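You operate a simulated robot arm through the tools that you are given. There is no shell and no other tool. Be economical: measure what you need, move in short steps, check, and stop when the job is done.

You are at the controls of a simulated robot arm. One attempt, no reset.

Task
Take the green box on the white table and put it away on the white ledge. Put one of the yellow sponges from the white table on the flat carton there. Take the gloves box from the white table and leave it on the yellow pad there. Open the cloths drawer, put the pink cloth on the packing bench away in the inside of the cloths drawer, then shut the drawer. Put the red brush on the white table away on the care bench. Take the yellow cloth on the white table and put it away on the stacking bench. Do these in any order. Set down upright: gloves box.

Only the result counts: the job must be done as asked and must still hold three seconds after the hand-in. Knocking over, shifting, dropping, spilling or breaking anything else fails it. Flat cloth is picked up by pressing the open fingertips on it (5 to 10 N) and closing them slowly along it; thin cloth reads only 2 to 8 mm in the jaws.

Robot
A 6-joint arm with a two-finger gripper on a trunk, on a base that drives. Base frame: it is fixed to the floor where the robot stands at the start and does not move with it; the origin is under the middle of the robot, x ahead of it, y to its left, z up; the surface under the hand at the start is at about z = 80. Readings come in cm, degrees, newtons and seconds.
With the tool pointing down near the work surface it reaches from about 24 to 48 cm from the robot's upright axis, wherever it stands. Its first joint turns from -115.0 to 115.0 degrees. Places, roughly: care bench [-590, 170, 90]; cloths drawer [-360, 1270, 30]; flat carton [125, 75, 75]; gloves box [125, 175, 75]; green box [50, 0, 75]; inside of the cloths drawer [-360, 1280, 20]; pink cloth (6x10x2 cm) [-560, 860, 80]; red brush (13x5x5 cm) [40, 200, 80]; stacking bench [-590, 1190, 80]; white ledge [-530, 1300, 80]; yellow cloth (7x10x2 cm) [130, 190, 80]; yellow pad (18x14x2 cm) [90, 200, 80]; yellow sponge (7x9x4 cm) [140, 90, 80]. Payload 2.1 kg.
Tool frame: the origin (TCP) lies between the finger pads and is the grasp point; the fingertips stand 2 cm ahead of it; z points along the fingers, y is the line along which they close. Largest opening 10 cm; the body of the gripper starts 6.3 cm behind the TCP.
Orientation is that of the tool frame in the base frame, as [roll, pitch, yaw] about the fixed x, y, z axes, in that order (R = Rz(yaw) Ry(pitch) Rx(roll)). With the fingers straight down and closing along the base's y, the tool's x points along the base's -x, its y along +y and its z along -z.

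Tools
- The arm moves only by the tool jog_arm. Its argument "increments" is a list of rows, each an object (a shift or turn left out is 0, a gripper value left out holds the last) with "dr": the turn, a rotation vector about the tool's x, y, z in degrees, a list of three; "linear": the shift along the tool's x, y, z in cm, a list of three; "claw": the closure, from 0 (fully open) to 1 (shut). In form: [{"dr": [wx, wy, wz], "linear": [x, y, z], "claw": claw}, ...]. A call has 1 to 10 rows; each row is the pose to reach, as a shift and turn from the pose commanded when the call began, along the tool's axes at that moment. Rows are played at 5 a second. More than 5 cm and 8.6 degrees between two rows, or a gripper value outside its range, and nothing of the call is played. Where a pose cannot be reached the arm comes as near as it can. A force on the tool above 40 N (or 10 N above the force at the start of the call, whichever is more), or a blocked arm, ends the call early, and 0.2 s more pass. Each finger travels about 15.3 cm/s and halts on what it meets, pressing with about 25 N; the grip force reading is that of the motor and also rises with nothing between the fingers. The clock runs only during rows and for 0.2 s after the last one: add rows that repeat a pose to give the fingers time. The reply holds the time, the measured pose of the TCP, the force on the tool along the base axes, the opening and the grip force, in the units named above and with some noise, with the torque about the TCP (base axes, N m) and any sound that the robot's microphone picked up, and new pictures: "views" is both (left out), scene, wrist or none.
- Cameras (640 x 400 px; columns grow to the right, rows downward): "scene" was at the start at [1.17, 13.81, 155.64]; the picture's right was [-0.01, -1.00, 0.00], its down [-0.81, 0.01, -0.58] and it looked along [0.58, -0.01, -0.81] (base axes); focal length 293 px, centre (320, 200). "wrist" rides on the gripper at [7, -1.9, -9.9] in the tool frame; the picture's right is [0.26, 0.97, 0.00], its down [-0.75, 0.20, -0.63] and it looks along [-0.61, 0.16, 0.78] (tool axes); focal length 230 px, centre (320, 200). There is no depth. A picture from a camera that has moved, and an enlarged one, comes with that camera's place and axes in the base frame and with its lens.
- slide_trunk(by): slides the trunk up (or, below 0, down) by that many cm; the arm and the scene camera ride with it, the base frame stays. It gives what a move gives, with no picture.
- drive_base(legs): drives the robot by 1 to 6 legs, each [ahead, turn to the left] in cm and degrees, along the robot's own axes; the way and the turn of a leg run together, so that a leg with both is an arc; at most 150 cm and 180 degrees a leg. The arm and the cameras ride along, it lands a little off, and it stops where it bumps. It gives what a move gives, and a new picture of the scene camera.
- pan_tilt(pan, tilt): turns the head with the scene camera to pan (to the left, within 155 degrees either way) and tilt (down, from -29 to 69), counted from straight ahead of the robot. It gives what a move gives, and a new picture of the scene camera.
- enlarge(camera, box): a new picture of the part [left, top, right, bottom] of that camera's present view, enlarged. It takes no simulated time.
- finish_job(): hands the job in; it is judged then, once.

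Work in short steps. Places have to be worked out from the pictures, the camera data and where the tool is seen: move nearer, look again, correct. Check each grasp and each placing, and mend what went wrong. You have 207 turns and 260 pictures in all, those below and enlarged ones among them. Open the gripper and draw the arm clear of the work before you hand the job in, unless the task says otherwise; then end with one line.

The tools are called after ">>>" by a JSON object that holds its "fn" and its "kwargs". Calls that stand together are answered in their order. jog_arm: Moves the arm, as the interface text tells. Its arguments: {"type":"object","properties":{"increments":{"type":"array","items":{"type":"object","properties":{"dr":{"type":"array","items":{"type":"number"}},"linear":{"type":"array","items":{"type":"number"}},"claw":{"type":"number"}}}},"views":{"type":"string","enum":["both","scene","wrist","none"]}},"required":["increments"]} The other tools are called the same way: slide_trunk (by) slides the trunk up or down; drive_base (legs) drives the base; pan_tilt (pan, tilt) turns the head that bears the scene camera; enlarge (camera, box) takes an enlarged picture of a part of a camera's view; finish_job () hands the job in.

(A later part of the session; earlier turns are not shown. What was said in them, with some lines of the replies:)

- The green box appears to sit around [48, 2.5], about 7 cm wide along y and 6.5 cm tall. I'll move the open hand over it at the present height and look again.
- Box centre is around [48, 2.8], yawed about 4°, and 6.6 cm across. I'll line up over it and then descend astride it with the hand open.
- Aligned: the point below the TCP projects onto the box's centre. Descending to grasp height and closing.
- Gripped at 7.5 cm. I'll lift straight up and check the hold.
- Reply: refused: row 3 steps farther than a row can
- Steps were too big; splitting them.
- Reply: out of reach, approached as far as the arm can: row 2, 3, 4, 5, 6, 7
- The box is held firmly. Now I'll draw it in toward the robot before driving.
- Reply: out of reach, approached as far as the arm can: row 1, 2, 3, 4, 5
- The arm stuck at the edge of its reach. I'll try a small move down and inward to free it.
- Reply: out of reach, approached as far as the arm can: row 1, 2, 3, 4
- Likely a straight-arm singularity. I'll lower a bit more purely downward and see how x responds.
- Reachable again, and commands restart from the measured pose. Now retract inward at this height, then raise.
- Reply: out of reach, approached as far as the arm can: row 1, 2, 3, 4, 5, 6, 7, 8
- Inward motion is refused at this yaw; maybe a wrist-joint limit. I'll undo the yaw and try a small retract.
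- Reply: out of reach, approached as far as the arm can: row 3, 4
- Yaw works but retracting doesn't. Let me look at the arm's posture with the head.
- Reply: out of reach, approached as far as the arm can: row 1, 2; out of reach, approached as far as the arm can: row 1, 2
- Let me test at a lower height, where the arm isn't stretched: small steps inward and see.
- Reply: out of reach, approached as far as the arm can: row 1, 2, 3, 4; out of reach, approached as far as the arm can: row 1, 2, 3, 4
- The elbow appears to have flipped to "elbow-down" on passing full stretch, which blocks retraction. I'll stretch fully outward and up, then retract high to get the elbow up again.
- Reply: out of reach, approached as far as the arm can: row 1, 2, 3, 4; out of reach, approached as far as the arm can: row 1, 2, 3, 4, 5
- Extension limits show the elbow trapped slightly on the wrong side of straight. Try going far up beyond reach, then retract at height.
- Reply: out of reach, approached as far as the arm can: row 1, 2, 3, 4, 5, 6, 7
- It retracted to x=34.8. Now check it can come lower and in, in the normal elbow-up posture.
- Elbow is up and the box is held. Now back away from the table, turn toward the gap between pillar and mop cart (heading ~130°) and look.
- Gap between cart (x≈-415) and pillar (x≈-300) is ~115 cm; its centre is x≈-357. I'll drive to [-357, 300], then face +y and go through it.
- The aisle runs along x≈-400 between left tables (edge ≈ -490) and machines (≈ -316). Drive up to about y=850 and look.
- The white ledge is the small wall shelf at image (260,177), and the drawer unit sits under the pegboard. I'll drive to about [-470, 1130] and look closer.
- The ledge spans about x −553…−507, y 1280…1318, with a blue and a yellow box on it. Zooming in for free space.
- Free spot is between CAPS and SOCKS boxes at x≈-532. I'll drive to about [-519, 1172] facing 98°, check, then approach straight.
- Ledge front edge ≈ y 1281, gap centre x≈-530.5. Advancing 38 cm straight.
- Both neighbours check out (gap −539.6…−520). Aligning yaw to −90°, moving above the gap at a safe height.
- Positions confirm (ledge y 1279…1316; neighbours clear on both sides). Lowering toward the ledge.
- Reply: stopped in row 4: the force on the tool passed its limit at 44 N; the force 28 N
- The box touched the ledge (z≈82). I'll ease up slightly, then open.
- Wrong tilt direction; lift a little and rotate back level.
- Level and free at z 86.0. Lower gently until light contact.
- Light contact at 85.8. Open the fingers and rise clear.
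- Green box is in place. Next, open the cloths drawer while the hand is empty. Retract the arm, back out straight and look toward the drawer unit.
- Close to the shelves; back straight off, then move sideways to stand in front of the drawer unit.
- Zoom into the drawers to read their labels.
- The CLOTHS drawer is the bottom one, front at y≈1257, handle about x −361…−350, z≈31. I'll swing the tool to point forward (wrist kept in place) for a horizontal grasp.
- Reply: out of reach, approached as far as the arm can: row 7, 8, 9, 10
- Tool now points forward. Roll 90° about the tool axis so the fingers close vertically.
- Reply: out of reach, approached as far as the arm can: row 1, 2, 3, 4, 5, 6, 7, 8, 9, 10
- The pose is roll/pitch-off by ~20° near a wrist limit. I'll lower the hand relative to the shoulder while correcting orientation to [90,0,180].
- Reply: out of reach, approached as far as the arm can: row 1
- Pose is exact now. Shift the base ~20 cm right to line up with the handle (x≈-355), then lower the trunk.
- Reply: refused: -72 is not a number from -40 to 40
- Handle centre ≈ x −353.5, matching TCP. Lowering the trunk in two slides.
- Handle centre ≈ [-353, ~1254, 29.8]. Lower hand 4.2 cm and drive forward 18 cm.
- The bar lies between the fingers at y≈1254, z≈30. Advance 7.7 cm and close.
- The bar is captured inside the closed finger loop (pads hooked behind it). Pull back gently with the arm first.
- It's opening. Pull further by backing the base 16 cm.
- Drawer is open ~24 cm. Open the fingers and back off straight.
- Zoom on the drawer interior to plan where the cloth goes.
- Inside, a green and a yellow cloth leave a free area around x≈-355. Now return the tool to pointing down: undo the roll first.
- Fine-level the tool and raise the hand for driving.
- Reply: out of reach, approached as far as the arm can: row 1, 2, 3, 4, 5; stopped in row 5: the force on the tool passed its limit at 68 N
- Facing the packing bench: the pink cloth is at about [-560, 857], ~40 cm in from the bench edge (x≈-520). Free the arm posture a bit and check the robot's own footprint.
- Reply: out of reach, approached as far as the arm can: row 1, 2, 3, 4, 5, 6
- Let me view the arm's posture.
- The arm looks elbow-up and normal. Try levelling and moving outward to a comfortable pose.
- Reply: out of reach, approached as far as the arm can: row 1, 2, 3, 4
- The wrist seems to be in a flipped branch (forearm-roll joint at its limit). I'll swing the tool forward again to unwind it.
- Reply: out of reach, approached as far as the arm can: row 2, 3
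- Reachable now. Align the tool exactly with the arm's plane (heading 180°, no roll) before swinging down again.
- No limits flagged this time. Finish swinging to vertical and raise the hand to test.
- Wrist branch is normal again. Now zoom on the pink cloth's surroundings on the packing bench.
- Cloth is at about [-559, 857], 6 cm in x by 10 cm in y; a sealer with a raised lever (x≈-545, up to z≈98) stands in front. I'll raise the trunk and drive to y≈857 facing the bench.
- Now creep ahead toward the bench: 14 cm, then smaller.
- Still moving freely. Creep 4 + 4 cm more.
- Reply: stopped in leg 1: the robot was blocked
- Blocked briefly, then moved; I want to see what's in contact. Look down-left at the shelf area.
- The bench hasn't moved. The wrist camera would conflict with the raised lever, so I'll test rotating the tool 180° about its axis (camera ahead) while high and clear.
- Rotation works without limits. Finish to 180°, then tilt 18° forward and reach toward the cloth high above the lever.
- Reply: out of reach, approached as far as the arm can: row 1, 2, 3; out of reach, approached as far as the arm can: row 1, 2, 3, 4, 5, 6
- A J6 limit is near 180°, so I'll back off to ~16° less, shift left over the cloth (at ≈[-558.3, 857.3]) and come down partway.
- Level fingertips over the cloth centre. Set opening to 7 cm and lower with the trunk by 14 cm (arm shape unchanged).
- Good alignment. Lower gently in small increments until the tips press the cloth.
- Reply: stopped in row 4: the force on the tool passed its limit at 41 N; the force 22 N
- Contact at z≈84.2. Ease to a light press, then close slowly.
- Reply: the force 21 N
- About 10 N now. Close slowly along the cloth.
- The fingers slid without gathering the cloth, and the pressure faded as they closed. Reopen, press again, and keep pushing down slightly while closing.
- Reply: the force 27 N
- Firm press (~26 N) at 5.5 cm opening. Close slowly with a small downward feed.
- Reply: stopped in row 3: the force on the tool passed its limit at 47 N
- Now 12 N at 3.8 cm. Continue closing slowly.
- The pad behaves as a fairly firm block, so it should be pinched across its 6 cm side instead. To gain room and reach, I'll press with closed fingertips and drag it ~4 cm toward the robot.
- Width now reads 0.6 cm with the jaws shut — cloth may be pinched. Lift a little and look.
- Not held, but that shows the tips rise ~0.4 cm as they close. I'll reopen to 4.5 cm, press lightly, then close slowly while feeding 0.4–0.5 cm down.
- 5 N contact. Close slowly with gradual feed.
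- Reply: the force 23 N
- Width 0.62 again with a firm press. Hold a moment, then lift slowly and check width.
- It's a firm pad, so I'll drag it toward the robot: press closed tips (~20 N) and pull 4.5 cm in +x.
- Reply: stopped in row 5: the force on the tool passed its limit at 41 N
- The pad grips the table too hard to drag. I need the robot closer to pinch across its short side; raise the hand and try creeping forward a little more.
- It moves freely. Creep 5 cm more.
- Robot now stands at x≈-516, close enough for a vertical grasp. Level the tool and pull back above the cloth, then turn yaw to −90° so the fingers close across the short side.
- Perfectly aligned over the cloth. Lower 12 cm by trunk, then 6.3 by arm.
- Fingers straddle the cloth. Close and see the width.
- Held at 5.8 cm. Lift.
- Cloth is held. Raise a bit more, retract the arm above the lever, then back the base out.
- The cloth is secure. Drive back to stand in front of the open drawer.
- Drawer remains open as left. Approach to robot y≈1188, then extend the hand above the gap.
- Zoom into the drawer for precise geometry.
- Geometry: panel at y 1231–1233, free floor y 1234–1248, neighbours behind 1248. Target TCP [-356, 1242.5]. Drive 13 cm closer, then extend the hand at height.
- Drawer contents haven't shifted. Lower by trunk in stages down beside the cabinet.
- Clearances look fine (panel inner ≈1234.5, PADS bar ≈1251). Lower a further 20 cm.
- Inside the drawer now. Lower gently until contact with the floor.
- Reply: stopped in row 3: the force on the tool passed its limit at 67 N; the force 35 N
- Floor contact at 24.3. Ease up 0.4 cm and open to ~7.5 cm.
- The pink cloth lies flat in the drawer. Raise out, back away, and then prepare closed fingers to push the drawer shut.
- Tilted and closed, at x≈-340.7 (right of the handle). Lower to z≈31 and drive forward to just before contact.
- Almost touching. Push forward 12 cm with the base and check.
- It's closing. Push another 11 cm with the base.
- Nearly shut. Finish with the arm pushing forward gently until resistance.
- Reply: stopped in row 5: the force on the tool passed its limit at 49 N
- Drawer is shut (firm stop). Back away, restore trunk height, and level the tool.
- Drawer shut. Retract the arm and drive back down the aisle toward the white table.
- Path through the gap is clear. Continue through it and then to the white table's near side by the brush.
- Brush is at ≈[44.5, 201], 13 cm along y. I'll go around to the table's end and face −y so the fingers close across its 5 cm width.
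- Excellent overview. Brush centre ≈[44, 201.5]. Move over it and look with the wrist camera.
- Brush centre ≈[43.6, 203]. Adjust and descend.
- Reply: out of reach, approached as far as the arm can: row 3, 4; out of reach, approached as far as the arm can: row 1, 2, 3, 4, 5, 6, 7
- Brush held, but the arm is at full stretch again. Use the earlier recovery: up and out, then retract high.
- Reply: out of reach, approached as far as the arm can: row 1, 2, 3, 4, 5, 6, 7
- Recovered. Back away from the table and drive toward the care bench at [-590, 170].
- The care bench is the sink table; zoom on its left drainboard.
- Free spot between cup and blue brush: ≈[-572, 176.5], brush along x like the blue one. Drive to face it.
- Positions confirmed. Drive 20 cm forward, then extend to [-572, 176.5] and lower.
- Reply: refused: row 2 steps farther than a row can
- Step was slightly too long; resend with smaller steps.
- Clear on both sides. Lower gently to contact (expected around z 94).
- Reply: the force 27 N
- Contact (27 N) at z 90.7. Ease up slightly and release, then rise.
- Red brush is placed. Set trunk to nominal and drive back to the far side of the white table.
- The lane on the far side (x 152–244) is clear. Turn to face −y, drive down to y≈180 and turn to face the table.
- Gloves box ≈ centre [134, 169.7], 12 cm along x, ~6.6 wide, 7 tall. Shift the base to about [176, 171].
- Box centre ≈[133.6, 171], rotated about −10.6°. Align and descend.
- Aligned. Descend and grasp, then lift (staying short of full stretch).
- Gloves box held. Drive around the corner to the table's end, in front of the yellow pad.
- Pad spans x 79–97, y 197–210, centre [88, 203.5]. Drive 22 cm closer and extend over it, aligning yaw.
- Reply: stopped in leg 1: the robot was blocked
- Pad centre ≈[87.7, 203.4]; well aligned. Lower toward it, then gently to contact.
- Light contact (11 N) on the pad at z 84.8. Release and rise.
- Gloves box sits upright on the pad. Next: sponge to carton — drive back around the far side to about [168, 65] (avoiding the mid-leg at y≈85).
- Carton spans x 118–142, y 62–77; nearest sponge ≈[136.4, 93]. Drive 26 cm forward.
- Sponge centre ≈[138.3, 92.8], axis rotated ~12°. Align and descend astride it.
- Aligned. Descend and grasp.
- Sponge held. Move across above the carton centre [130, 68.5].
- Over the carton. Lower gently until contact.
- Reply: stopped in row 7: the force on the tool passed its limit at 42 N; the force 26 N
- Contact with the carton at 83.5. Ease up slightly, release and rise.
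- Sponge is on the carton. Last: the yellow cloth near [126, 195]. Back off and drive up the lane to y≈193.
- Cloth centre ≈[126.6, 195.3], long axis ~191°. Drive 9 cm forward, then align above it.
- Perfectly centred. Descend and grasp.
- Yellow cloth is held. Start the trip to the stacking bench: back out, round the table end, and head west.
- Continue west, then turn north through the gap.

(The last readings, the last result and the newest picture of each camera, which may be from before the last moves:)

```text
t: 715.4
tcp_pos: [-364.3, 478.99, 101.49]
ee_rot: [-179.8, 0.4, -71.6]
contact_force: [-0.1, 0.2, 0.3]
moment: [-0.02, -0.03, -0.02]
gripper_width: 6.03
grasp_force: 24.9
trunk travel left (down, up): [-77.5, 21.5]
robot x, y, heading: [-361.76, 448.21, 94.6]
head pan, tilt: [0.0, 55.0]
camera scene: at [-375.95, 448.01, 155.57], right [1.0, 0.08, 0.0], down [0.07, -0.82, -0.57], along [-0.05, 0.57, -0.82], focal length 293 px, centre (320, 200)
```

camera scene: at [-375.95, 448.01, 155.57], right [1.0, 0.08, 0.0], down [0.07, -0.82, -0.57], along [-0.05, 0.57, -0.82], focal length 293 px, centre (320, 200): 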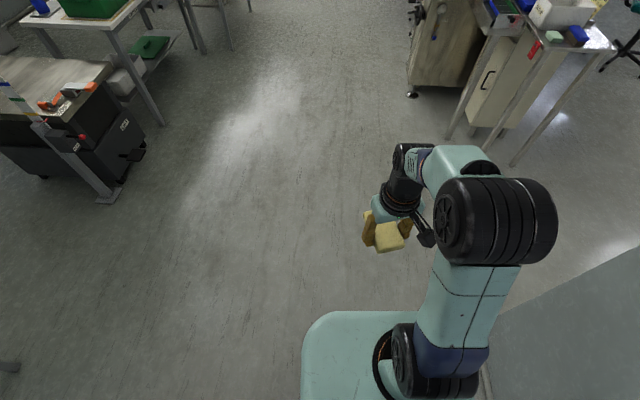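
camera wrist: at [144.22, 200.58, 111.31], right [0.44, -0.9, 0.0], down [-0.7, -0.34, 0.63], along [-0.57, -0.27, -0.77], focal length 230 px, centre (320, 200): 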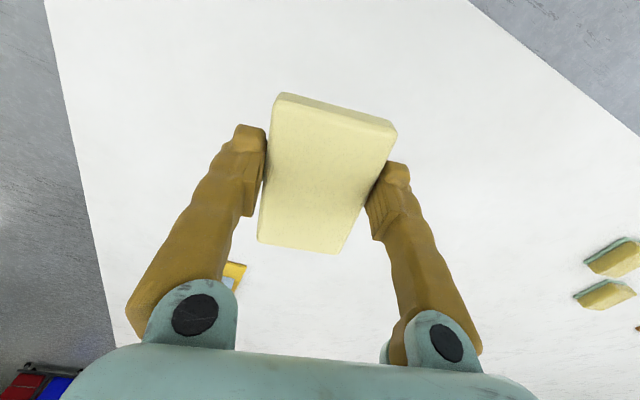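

Clear. Continue up the aisle to near the stacking bench.

>>> {"fn": "drive_base", "kwargs": {"legs": [[0, 1], [150, 0], [150, 0], [114, 0], [0, 4], [150, 0]]}}

>>> {"fn": "drive_base", "kwargs": {"legs": [[110, 0], [0, 78]]}}

>>> {"fn": "pan_tilt", "kwargs": {"pan": 0, "tilt": 40}}

```text
t: 743.0
tcp_pos: [-443.98, 1033.78, 101.38]
ee_rot: [-179.8, 0.4, -64.3]
contact_force: [-0.2, 0.4, -0.8]
moment: [0.03, 0.03, -0.06]
gripper_width: 6.02
grasp_force: 25.0
trunk travel left (down, up): [-77.5, 21.5]
robot x, y, heading: [-437.39, 1003.54, 102.0]
head pan, tilt: [0.0, 55.0]
camera scene: at [-451.55, 1001.68, 155.57], right [0.98, 0.21, 0.0], down [0.17, -0.8, -0.57], along [-0.12, 0.56, -0.82], focal length 293 px, centre (320, 200)
```

scene: 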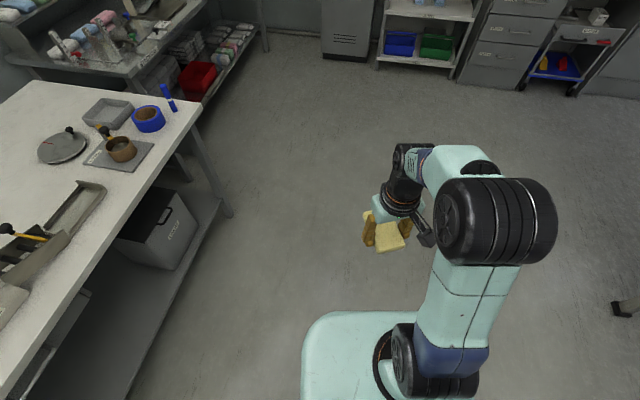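

```text
t: 752.0
tcp_pos: [-491.49, 1111.47, 101.51]
ee_rot: [-179.8, 0.2, 13.5]
contact_force: [0.0, 0.4, 0.2]
moment: [-0.01, 0.03, -0.01]
gripper_width: 6.02
grasp_force: 25.1
trunk travel left (down, up): [-77.5, 21.5]
robot x, y, heading: [-460.23, 1111.35, 179.8]
head pan, tilt: [0.0, 55.0]
camera scene: at [-461.76, 1097.29, 155.57], right [0.0, 1.0, 0.0], down [0.82, 0.0, -0.57], along [-0.57, 0.0, -0.82], focal length 293 px, centre (320, 200)
```

scene: 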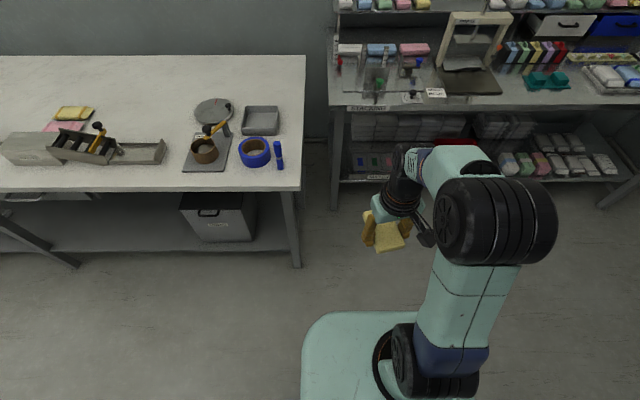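

```text
t: 752.8
tcp_pos: [-491.43, 1111.5, 101.32]
ee_rot: [-179.8, 0.3, 13.5]
contact_force: [-0.3, 0.8, -0.1]
moment: [0.01, 0.0, -0.01]
gripper_width: 6.02
grasp_force: 24.9
trunk travel left (down, up): [-77.5, 21.5]
robot x, y, heading: [-460.47, 1111.86, 180.0]
head pan, tilt: [0.0, 40.0]
camera scene: at [-463.05, 1097.29, 157.63], right [0.0, 1.0, 0.0], down [0.64, 0.0, -0.77], along [-0.77, 0.0, -0.64], focal length 293 px, centre (320, 200)
```

scene: 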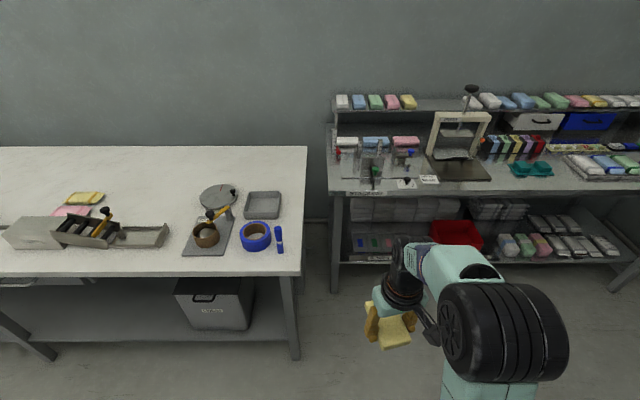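

Stacking bench is on the right. Shift up 75 cm along y and look at its surface.

>>> {"fn": "drive_base", "kwargs": {"legs": [[0, -85], [76, 0], [0, 85]]}}

>>> {"fn": "enlarge", "kwargs": {"camera": "scene", "box": [160, 60, 480, 260]}}

```text
t: 764.1
tcp_pos: [-496.95, 1188.01, 101.31]
ee_rot: [-179.8, 0.3, 12.4]
contact_force: [0.4, -0.3, -0.3]
moment: [0.01, 0.02, 0.05]
gripper_width: 6.02
grasp_force: 25.1
trunk travel left (down, up): [-77.5, 21.5]
robot x, y, heading: [-465.91, 1186.71, 178.7]
head pan, tilt: [0.0, 40.0]
camera scene: at [-468.89, 1173.17, 157.64], right [0.02, 1.0, 0.0], down [0.64, -0.02, -0.77], along [-0.77, 0.02, -0.64], focal length 293 px, centre (320, 200)
```

scene: 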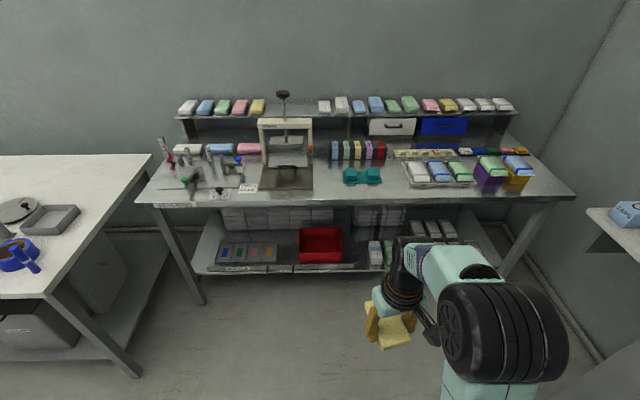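

```text
2.00 times, centred on (320, 160) of scene
camera zoom: at [-468.89, 1173.17, 157.64], right [0.02, 1.0, 0.0], down [0.64, -0.02, -0.77], along [-0.77, 0.02, -0.64], focal length 586 px, centre (320, 280)
```

zoom: 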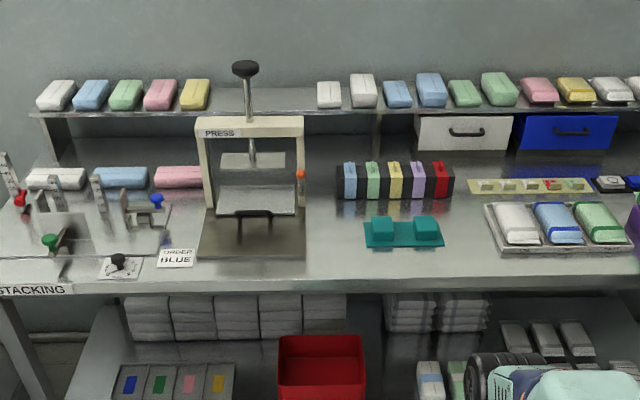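

Free patch: y 1173–1186 (between press and teal item), x −590…−561. Target cloth centre [-571.5, 1180]. Drive in.

>>> {"fn": "drive_base", "kwargs": {"legs": [[0, 7.3], [65, 0], [0, -6]]}}

>>> {"fn": "pan_tilt", "kwargs": {"pan": 0, "tilt": 55}}

```text
t: 768.9
tcp_pos: [-562.51, 1180.79, 101.36]
ee_rot: [-179.9, 0.4, 13.4]
contact_force: [-0.2, 0.2, -0.8]
moment: [-0.05, 0.02, -0.03]
gripper_width: 6.04
grasp_force: 25.3
trunk travel left (down, up): [-77.5, 21.5]
robot x, y, heading: [-531.26, 1180.63, 179.6]
head pan, tilt: [0.0, 40.0]
camera scene: at [-534.07, 1166.53, 157.63], right [0.01, 1.0, 0.0], down [0.64, 0.0, -0.77], along [-0.77, 0.0, -0.64], focal length 293 px, centre (320, 200)
```

scene: 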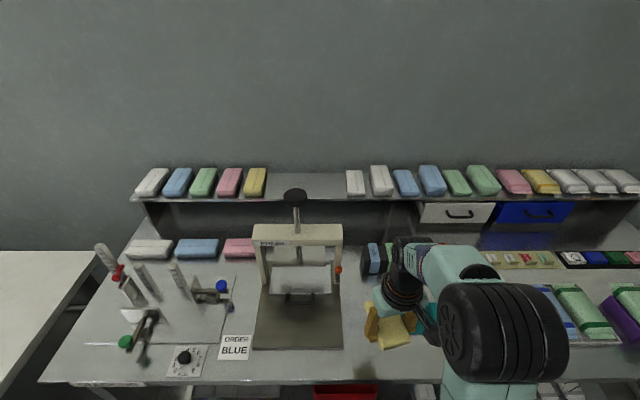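

```text
t: 769.7
tcp_pos: [-562.56, 1180.9, 101.49]
ee_rot: [-179.9, 0.3, 13.4]
contact_force: [-0.2, -0.6, -0.1]
moment: [-0.02, -0.01, -0.01]
gripper_width: 6.03
grasp_force: 24.8
trunk travel left (down, up): [-77.5, 21.5]
robot x, y, heading: [-531.28, 1181.02, 179.7]
head pan, tilt: [0.0, 55.0]
camera scene: at [-532.82, 1166.57, 155.57], right [0.01, 1.0, 0.0], down [0.82, 0.0, -0.57], along [-0.57, 0.0, -0.82], focal length 293 px, centre (320, 200)
```

scene: 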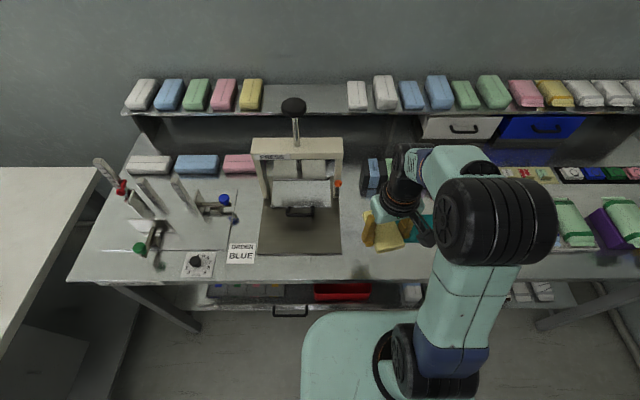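

Press base edge y≈1172.4, bench front x≈-560. Move over [-571.5, 1180.3] with yaw 0 and view from the wrist.

>>> {"fn": "jog_arm", "kwargs": {"increments": [{"linear": [-3, -0.5, 1], "dr": [0, 0, 5]}, {"linear": [-6, -1, 3], "dr": [0, 0, 10]}, {"linear": [-8.9, -1.5, 6], "dr": [0, 0, 13.4]}, {"linear": [-8.9, -1.5, 9], "dr": [0, 0, 13.4]}, {"linear": [-8.9, -1.5, 9], "dr": [0, 0, 13.4]}], "views": "both"}}

```text
t: 770.9
tcp_pos: [-571.68, 1180.44, 92.38]
ee_rot: [-179.9, 0.4, 0.1]
contact_force: [-0.3, -0.1, -0.5]
moment: [-0.03, -0.03, 0.03]
gripper_width: 6.03
grasp_force: 24.9
trunk travel left (down, up): [-77.5, 21.5]
robot x, y, heading: [-531.54, 1180.83, 179.7]
head pan, tilt: [0.0, 55.0]
camera scene: at [-532.78, 1166.55, 155.57], right [0.01, 1.0, 0.0], down [0.82, 0.0, -0.57], along [-0.57, 0.0, -0.82], focal length 293 px, centre (320, 200)
camera wrist: at [-564.6, 1182.26, 102.23], right [0.26, -0.97, 0.0], down [-0.75, -0.2, 0.63], along [-0.61, -0.16, -0.77], focal length 230 px, centre (320, 200)
```

scene: 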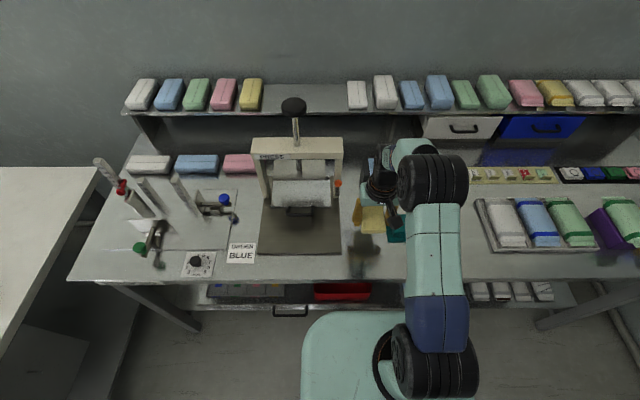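
wrist: 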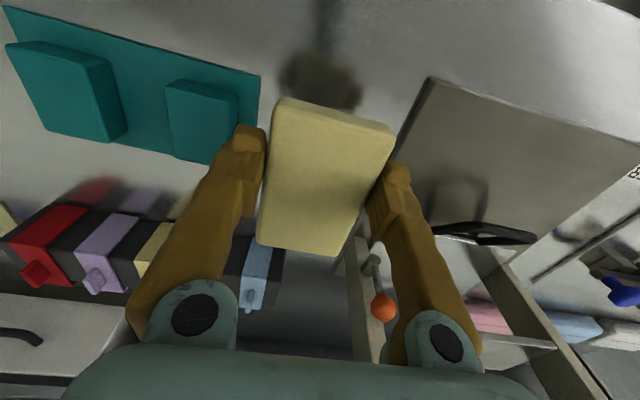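

Gap is y 1172–1186; centre at 1179.1. Shift 1.2 cm and lower gently.

>>> {"fn": "jog_arm", "kwargs": {"increments": [{"linear": [0, 1.2, 2]}, {"linear": [0, 1.2, 5]}, {"linear": [0, 1.2, 7.5]}, {"linear": [0, 1.2, 8.3]}, {"linear": [0, 1.2, 8.9]}, {"linear": [0, 1.2, 9.4]}, {"linear": [0, 1.2, 9.9]}, {"linear": [0, 1.2, 10.4]}], "views": "none"}}

```text
t: 772.1
tcp_pos: [-571.56, 1179.2, 84.02]
ee_rot: [-179.9, 1.3, 0.1]
contact_force: [5.3, -0.8, 26.8]
moment: [-0.12, -0.46, 0.05]
gripper_width: 6.04
grasp_force: 25.2
trunk travel left (down, up): [-77.5, 21.5]
robot x, y, heading: [-531.18, 1180.82, 179.6]
head pan, tilt: [0.0, 55.0]
stopped in row 6: the force on the tool passed its limit at 62 N (the readings are from after the stop); the commanded pose is now the measured one
```

Contact at z≈84. Ease up, open to ~7.5 cm and rise.

>>> {"fn": "jog_arm", "kwargs": {"increments": [{"linear": [0, 0, -0.4]}, {"linear": [0, 0, -0.4]}, {"linear": [0, 0, -0.3], "claw": 0.33}, {"linear": [0, 0, -0.3], "claw": 0.24}, {"linear": [0, 0, -0.3], "claw": 0.24}], "views": "none"}}

>>> {"fn": "jog_arm", "kwargs": {"increments": [{"linear": [0, 0, -4]}, {"linear": [0, 0, -8]}, {"linear": [2, 0, -12]}, {"linear": [5, 0, -16]}, {"linear": [9, 0, -18]}, {"linear": [9, 0, -18]}], "views": "both"}}

```text
t: 773.4
tcp_pos: [-571.91, 1179.08, 84.13]
ee_rot: [-179.9, 0.9, 0.1]
contact_force: [0.1, -2.2, 0.1]
moment: [0.01, 0.05, 0.02]
gripper_width: 7.6
grasp_force: 0.0
trunk travel left (down, up): [-77.5, 21.5]
robot x, y, heading: [-531.58, 1180.63, 180.1]
head pan, tilt: [0.0, 55.0]
```

```text
t: 774.8
tcp_pos: [-562.71, 1179.06, 101.63]
ee_rot: [-179.9, 0.7, 0.0]
contact_force: [-0.2, -0.9, 0.9]
moment: [0.01, -0.01, 0.0]
gripper_width: 7.61
grasp_force: 0.0
trunk travel left (down, up): [-77.5, 21.5]
robot x, y, heading: [-531.63, 1180.71, 179.7]
head pan, tilt: [0.0, 55.0]
camera scene: at [-532.95, 1166.55, 155.57], right [0.01, 1.0, 0.0], down [0.82, 0.0, -0.57], along [-0.57, 0.0, -0.82], focal length 293 px, centre (320, 200)
camera wrist: at [-555.59, 1180.91, 111.53], right [0.26, -0.97, 0.0], down [-0.74, -0.2, 0.64], along [-0.62, -0.16, -0.77], focal length 230 px, centre (320, 200)
```

scene: 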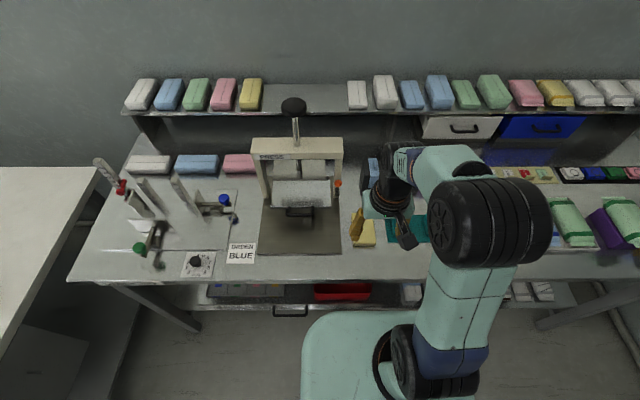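
wrist: 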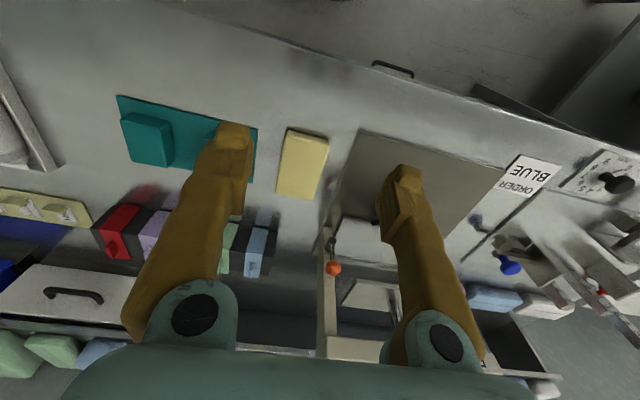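

Yellow cloth is on the stacking bench. Back away and check the drawer and ledge one last time.

>>> {"fn": "drive_base", "kwargs": {"legs": [[-70, 0]]}}

>>> {"fn": "pan_tilt", "kwargs": {"pan": -105, "tilt": 30}}

```text
t: 778.5
tcp_pos: [-493.9, 1178.67, 101.75]
ee_rot: [-179.9, 0.9, -0.1]
contact_force: [-0.1, 0.5, 0.1]
moment: [-0.03, -0.05, -0.01]
gripper_width: 7.6
grasp_force: 0.1
trunk travel left (down, up): [-77.5, 21.5]
robot x, y, heading: [-462.41, 1180.4, 179.5]
head pan, tilt: [0.0, 55.0]
camera scene: at [-464.03, 1166.12, 155.57], right [0.01, 1.0, 0.0], down [0.82, -0.01, -0.57], along [-0.57, 0.0, -0.82], focal length 293 px, centre (320, 200)
```

scene: 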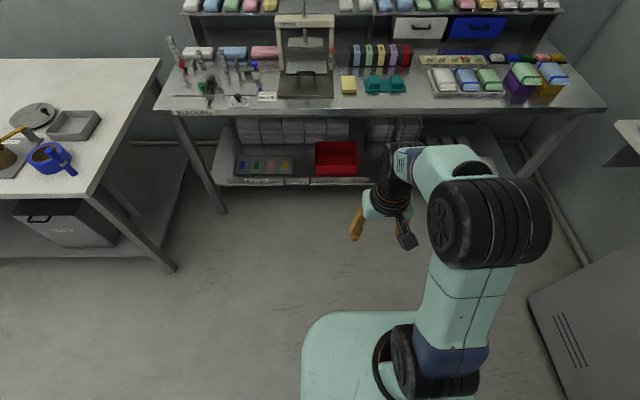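

```text
t: 780.4
tcp_pos: [-493.77, 1178.66, 101.78]
ee_rot: [-179.8, 0.9, -0.1]
contact_force: [-0.4, -0.4, 0.6]
moment: [0.01, 0.01, 0.03]
gripper_width: 7.59
grasp_force: 0.1
trunk travel left (down, up): [-77.5, 21.5]
robot x, y, heading: [-462.6, 1179.91, 179.5]
head pan, tilt: [-105.0, 30.0]
camera scene: at [-454.38, 1174.79, 159.17], right [0.96, -0.27, 0.0], down [-0.13, -0.48, -0.87], along [0.23, 0.83, -0.5], focal length 293 px, centre (320, 200)
```

scene: 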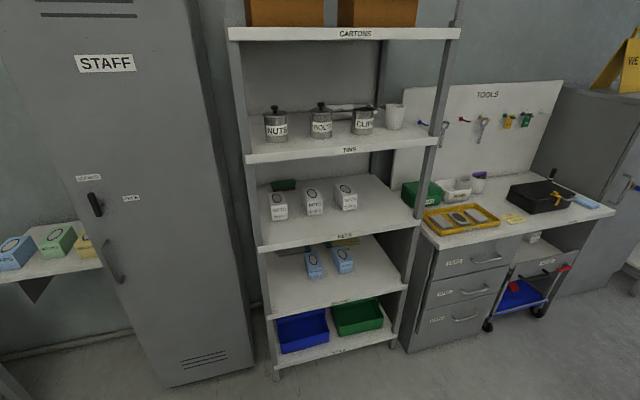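

The drawer is fully shut, the green box is on the ledge and the yellow cloth is on the stacking bench. The gripper is open and clear of the work, so I'm handing in the job.

>>> {"fn": "finish_job", "kwargs": {}}

```text
The job is handed in.
```

All six parts of the job are done and it has been handed in; my last look showed the drawer shut, the green box on the ledge and the yellow cloth on the stacking bench.
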